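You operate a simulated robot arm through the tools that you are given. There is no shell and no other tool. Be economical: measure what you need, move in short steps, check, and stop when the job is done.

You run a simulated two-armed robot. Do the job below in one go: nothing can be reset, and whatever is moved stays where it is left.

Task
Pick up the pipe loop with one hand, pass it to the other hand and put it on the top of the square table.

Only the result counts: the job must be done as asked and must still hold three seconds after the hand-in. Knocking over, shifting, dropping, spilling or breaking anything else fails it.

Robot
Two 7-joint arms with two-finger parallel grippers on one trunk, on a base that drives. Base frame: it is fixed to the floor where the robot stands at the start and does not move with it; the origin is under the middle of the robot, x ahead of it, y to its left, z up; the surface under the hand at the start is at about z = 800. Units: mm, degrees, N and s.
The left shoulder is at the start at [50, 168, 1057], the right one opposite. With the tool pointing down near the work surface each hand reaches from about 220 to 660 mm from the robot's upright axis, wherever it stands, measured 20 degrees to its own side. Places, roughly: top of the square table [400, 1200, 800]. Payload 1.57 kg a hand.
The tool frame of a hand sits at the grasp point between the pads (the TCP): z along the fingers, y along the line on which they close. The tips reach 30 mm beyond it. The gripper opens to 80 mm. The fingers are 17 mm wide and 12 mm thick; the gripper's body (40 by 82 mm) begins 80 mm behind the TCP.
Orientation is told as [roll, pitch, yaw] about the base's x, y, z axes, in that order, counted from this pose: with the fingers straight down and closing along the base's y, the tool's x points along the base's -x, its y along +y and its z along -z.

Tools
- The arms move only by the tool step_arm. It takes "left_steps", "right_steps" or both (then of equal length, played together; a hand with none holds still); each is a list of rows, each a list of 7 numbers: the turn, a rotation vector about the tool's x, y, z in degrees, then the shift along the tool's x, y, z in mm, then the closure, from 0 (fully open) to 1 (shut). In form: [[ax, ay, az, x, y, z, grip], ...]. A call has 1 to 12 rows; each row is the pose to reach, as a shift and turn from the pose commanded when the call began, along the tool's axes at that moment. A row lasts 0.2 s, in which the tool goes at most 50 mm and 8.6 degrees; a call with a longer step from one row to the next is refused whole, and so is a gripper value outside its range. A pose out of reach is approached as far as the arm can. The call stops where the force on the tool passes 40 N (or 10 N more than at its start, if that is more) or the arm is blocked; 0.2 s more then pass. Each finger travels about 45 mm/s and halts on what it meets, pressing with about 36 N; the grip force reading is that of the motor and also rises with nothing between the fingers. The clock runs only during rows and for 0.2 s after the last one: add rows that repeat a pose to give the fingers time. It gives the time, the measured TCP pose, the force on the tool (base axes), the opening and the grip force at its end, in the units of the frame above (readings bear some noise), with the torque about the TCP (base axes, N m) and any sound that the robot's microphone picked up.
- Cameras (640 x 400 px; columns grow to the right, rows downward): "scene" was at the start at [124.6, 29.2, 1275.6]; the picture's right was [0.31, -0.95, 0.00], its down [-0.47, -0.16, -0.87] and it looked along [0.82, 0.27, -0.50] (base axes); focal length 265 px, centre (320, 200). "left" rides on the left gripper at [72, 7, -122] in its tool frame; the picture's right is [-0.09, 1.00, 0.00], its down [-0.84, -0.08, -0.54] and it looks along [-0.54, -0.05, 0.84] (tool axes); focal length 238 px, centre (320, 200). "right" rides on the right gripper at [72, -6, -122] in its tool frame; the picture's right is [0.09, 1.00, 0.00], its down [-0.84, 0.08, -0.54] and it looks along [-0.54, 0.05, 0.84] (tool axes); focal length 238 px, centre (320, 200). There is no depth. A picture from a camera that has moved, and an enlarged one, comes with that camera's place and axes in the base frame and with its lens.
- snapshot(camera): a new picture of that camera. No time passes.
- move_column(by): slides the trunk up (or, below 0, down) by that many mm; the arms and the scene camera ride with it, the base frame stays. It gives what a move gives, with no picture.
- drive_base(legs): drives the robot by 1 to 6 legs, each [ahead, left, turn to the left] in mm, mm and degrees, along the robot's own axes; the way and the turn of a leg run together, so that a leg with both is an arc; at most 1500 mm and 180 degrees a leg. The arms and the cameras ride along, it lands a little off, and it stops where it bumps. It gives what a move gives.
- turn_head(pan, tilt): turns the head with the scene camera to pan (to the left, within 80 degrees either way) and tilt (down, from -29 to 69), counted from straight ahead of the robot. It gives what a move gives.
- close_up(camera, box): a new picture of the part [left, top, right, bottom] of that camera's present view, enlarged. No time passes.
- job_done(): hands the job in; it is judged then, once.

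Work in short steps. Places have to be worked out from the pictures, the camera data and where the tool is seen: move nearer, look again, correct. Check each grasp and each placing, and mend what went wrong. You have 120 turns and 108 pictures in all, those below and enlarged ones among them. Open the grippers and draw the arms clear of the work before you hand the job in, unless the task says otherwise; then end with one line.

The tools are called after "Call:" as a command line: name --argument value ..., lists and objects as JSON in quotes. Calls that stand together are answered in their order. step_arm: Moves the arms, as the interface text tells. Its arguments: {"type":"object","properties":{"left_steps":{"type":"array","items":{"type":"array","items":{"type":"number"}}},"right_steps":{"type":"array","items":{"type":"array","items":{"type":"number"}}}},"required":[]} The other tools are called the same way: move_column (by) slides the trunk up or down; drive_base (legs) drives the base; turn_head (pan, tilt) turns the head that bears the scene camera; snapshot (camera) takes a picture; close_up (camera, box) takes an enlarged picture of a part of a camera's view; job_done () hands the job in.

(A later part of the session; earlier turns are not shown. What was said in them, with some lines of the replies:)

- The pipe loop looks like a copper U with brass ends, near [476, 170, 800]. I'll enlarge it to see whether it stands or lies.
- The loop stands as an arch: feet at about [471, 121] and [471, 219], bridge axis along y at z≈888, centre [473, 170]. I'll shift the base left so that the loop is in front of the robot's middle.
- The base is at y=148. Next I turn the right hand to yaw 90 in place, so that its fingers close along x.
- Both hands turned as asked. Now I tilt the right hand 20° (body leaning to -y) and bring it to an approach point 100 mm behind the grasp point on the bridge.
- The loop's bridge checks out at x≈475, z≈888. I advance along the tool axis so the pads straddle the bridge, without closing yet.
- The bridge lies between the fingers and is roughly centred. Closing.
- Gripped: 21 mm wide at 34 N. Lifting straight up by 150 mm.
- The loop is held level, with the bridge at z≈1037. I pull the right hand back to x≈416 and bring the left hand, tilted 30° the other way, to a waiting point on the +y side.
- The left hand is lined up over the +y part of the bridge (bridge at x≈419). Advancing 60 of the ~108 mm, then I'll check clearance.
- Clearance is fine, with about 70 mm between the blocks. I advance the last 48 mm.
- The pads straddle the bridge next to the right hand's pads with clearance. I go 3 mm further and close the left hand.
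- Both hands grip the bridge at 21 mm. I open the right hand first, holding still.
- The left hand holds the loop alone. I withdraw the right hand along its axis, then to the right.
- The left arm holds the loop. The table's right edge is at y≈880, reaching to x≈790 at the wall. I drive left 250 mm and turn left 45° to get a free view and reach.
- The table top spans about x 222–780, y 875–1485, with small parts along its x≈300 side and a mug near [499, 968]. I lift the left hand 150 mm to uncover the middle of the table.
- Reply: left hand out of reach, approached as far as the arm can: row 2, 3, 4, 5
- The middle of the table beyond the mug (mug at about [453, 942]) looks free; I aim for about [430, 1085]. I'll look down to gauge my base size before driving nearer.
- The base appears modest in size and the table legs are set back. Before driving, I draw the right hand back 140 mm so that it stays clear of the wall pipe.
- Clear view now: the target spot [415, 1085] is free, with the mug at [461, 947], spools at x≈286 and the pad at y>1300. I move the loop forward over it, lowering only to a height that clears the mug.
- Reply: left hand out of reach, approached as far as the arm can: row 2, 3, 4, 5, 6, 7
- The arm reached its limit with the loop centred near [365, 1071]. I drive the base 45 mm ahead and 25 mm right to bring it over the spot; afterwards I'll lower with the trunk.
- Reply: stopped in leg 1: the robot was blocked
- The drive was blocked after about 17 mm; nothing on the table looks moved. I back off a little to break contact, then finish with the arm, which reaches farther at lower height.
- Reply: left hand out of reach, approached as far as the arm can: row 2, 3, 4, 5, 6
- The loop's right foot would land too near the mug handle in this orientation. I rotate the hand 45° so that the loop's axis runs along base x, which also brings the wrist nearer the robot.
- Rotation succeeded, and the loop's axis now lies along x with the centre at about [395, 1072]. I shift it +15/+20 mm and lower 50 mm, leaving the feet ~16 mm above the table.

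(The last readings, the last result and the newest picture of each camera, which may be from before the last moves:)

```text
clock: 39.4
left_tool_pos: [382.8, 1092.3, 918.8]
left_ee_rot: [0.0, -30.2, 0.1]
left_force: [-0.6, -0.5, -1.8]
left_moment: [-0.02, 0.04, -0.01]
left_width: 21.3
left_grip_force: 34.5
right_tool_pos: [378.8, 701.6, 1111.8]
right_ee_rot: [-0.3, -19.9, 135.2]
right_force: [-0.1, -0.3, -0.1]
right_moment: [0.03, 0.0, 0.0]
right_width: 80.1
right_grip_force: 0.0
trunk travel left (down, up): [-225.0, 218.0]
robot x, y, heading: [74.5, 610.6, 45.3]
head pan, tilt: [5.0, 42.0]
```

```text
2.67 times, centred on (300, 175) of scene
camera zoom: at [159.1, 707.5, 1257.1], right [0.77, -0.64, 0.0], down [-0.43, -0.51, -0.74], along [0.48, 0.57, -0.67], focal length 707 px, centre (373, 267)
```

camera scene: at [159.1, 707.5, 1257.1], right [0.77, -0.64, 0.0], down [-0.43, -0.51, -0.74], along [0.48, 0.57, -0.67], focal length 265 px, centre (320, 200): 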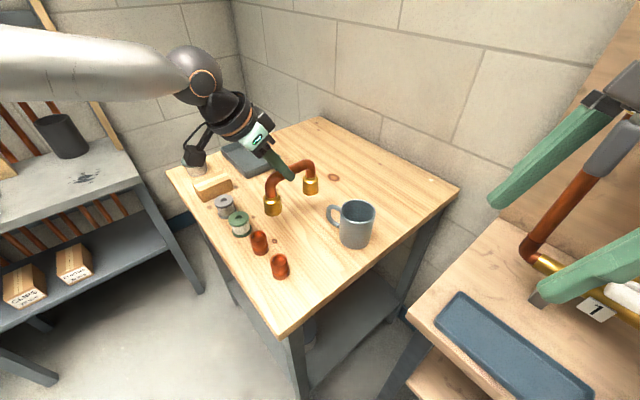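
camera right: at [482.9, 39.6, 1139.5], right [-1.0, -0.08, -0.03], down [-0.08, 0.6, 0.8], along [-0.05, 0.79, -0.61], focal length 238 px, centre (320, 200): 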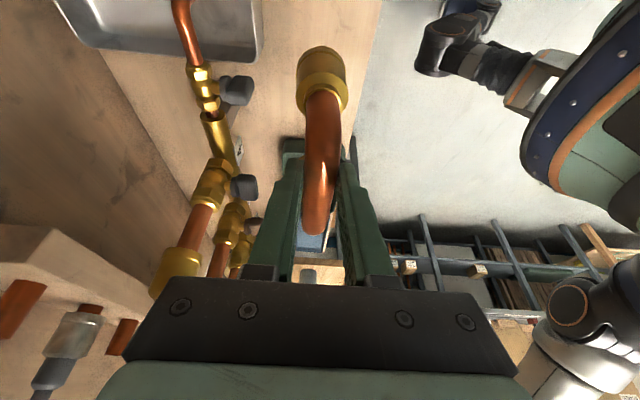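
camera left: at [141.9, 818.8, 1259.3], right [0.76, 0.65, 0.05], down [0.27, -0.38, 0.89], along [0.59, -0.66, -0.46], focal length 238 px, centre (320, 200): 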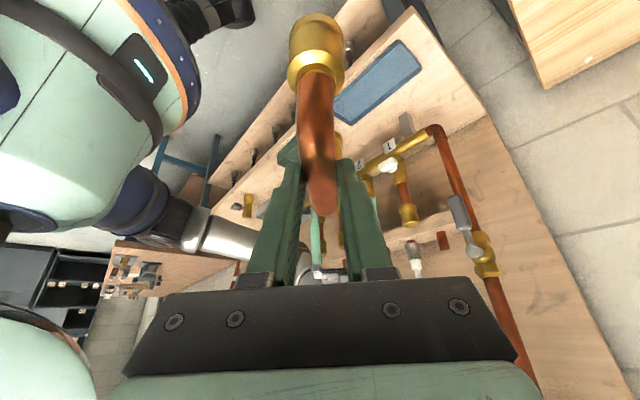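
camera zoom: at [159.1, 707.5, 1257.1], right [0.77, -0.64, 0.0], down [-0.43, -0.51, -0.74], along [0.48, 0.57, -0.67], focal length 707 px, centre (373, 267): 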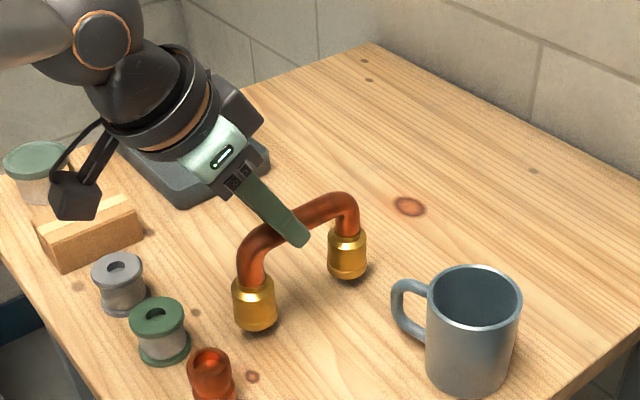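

Feet hang about 16 mm above clear wood. I lower 13 mm and read the force.

Call:
step_arm --left_steps '[[0, 0, 0, 3, 0, 5.6, 1], [0, 0, 0, 6.5, 0, 11.3, 1], [0, 0, 0, 6.5, 0, 11.3, 1], [0, 0, 0, 6.5, 0, 11.3, 1]]'

Call:
close_up --camera "scene" --box '[240, 150, 340, 212]'

```text
clock: 40.4
left_tool_pos: [382.9, 1091.7, 905.8]
left_ee_rot: [0.0, -30.0, -0.1]
left_force: [0.4, -0.1, -1.9]
left_moment: [0.0, 0.04, 0.04]
left_width: 21.1
left_grip_force: 33.8
right_tool_pos: [379.4, 702.5, 1113.0]
right_ee_rot: [-0.4, -19.9, 135.2]
right_force: [0.0, -0.1, -0.7]
right_moment: [0.0, 0.01, 0.01]
right_width: 80.0
right_grip_force: 0.0
trunk travel left (down, up): [-225.0, 218.0]
robot x, y, heading: [80.1, 615.0, 45.0]
head pan, tilt: [5.0, 42.0]
```

```text
6.40 times, centred on (290, 181) of scene
camera zoom: at [159.1, 707.5, 1257.1], right [0.77, -0.64, 0.0], down [-0.43, -0.51, -0.74], along [0.48, 0.57, -0.67], focal length 1697 px, centre (512, 322)
```

zoom: 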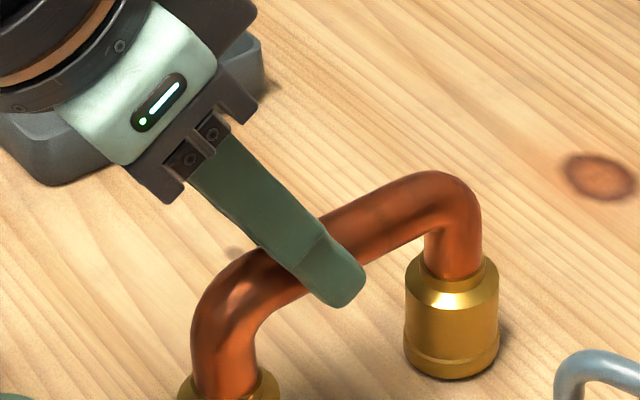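

Still hanging freely at -1.9 N. Lowering in 1.5 mm steps while watching the force.

Call:
step_arm --left_steps '[[0, 0, 0, 0.75, 0, 1.3, 1], [0, 0, 0, 1.25, 0, 2.2, 1], [0, 0, 0, 1.25, 0, 2.2, 1], [0, 0, 0, 1.25, 0, 2.2, 1]]'

```text
clock: 41.4
left_tool_pos: [383.5, 1093.5, 903.0]
left_ee_rot: [0.1, -29.9, -0.1]
left_force: [0.6, -0.1, -2.9]
left_moment: [0.02, 0.06, 0.0]
left_width: 21.0
left_grip_force: 34.5
right_tool_pos: [379.6, 703.1, 1112.6]
right_ee_rot: [-0.4, -19.9, 135.2]
right_force: [-0.2, 0.3, 0.4]
right_moment: [0.01, 0.01, 0.0]
right_width: 79.9
right_grip_force: 0.0
trunk travel left (down, up): [-225.0, 218.0]
robot x, y, heading: [82.2, 610.5, 45.0]
head pan, tilt: [5.0, 42.0]
```

No contact yet, so I lower another 1.5 mm.

Call:
step_arm --left_steps '[[0, 0, 0, 0.75, 0, 1.3, 1], [0, 0, 0, 0.75, 0, 1.3, 1], [0, 0, 0, 0.75, 0, 1.3, 1]]'

Call:
close_up --camera "scene" --box '[250, 165, 330, 215]'

```text
clock: 42.2
left_tool_pos: [384.2, 1092.2, 903.4]
left_ee_rot: [0.1, -30.1, 0.1]
left_force: [-0.5, 1.7, 6.0]
left_moment: [0.0, 0.39, -0.01]
left_width: 20.9
left_grip_force: 34.6
right_tool_pos: [379.5, 701.3, 1111.6]
right_ee_rot: [-0.4, -19.9, 135.2]
right_force: [-0.6, -0.5, -0.2]
right_moment: [0.0, 0.01, 0.0]
right_width: 79.9
right_grip_force: 0.1
trunk travel left (down, up): [-225.0, 218.0]
robot x, y, heading: [78.8, 616.2, 45.0]
head pan, tilt: [5.0, 42.0]
```

```text
8.00 times, centred on (290, 190) of scene
camera zoom: at [158.8, 707.0, 1257.2], right [0.77, -0.64, 0.0], down [-0.43, -0.51, -0.74], along [0.48, 0.57, -0.67], focal length 2121 px, centre (560, 280)
```

zoom: 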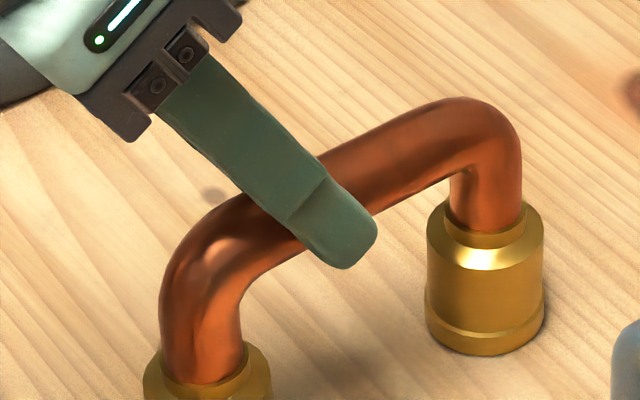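

The feet touch (+6 N). I open the left hand in place.

Call:
step_arm --left_steps '[[0, 0, 0, 0, 0, 0, 0.6], [0, 0, 0, 0, 0, 0, 0.3], [0, 0, 0, 0, 0, 0, 0], [0, 0, 0, 0, 0, 0, 0], [0, 0, 0, 0, 0, 0, 0]]'

Call:
close_up --camera "scene" --box '[180, 100, 420, 250]'

```text
clock: 43.4
left_tool_pos: [383.0, 1092.3, 902.3]
left_ee_rot: [0.1, -30.1, 0.0]
left_force: [0.3, 0.6, -0.2]
left_moment: [0.03, 0.0, 0.02]
left_width: 80.2
left_grip_force: 0.1
right_tool_pos: [379.1, 701.9, 1113.0]
right_ee_rot: [-0.5, -19.9, 135.2]
right_force: [0.1, 0.2, -0.4]
right_moment: [-0.01, -0.02, 0.02]
right_width: 80.0
right_grip_force: 0.1
trunk travel left (down, up): [-225.0, 218.0]
robot x, y, heading: [80.0, 612.6, 44.9]
head pan, tilt: [5.0, 42.0]
```

```text
2.67 times, centred on (300, 175) of scene
camera zoom: at [159.0, 707.3, 1257.1], right [0.77, -0.64, 0.0], down [-0.43, -0.51, -0.74], along [0.48, 0.57, -0.67], focal length 707 px, centre (373, 267)
```

zoom: 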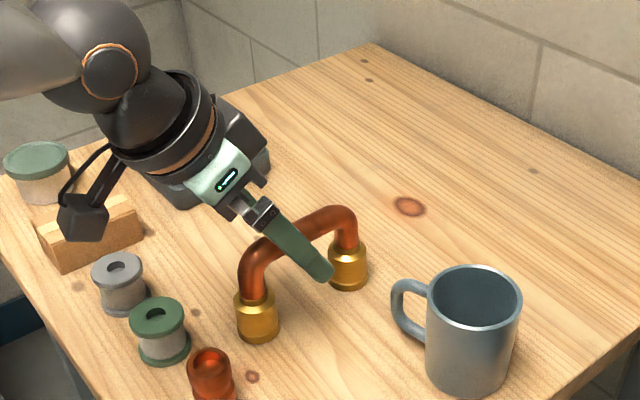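

The loop stands on the table, released. I withdraw along the tool axis, then upward.

Call:
step_arm --left_steps '[[0, 0, 0, 0, 0, -20, 0], [0, 0, 0, 0, 0, -50, 0], [0, 0, 0, 0, 0, -85, 0], [0, 0, 0, -10, 0, -120, 0], [0, 0, 0, -30, 0, -150, 0], [0, 0, 0, -30, 0, -150, 0]]'

Call:
snapshot --camera "scene"

```text
clock: 44.8
left_tool_pos: [332.8, 1092.2, 1045.8]
left_ee_rot: [-0.1, -30.1, -0.2]
left_force: [0.0, 1.2, 0.3]
left_moment: [-0.02, -0.02, 0.0]
left_width: 80.2
left_grip_force: 0.1
right_tool_pos: [378.8, 701.2, 1113.8]
right_ee_rot: [-0.4, -19.9, 135.2]
right_force: [-0.2, -0.5, 0.6]
right_moment: [0.05, -0.01, 0.05]
right_width: 80.1
right_grip_force: 0.0
trunk travel left (down, up): [-225.0, 218.0]
robot x, y, heading: [81.0, 614.1, 45.1]
head pan, tilt: [5.0, 42.0]
```

```text
71 pictures are left
camera scene: at [159.0, 707.3, 1257.1], right [0.77, -0.64, 0.0], down [-0.43, -0.51, -0.74], along [0.48, 0.57, -0.67], focal length 265 px, centre (320, 200)
```

scene: 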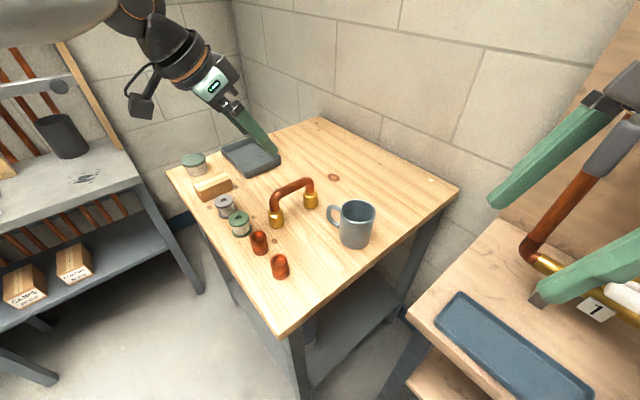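

The loop stands alone on the square table, everything around it is in place, and both grippers are open and clear. Handing in.

Call:
job_done

```text
The job is handed in.
```

The right hand picked up the pipe loop and passed it to the left hand, which set it upright on the square table at about [410, 1092]. Both grippers are open and clear; the base bumped something once while driving up to the table, but nothing in view looked shifted.
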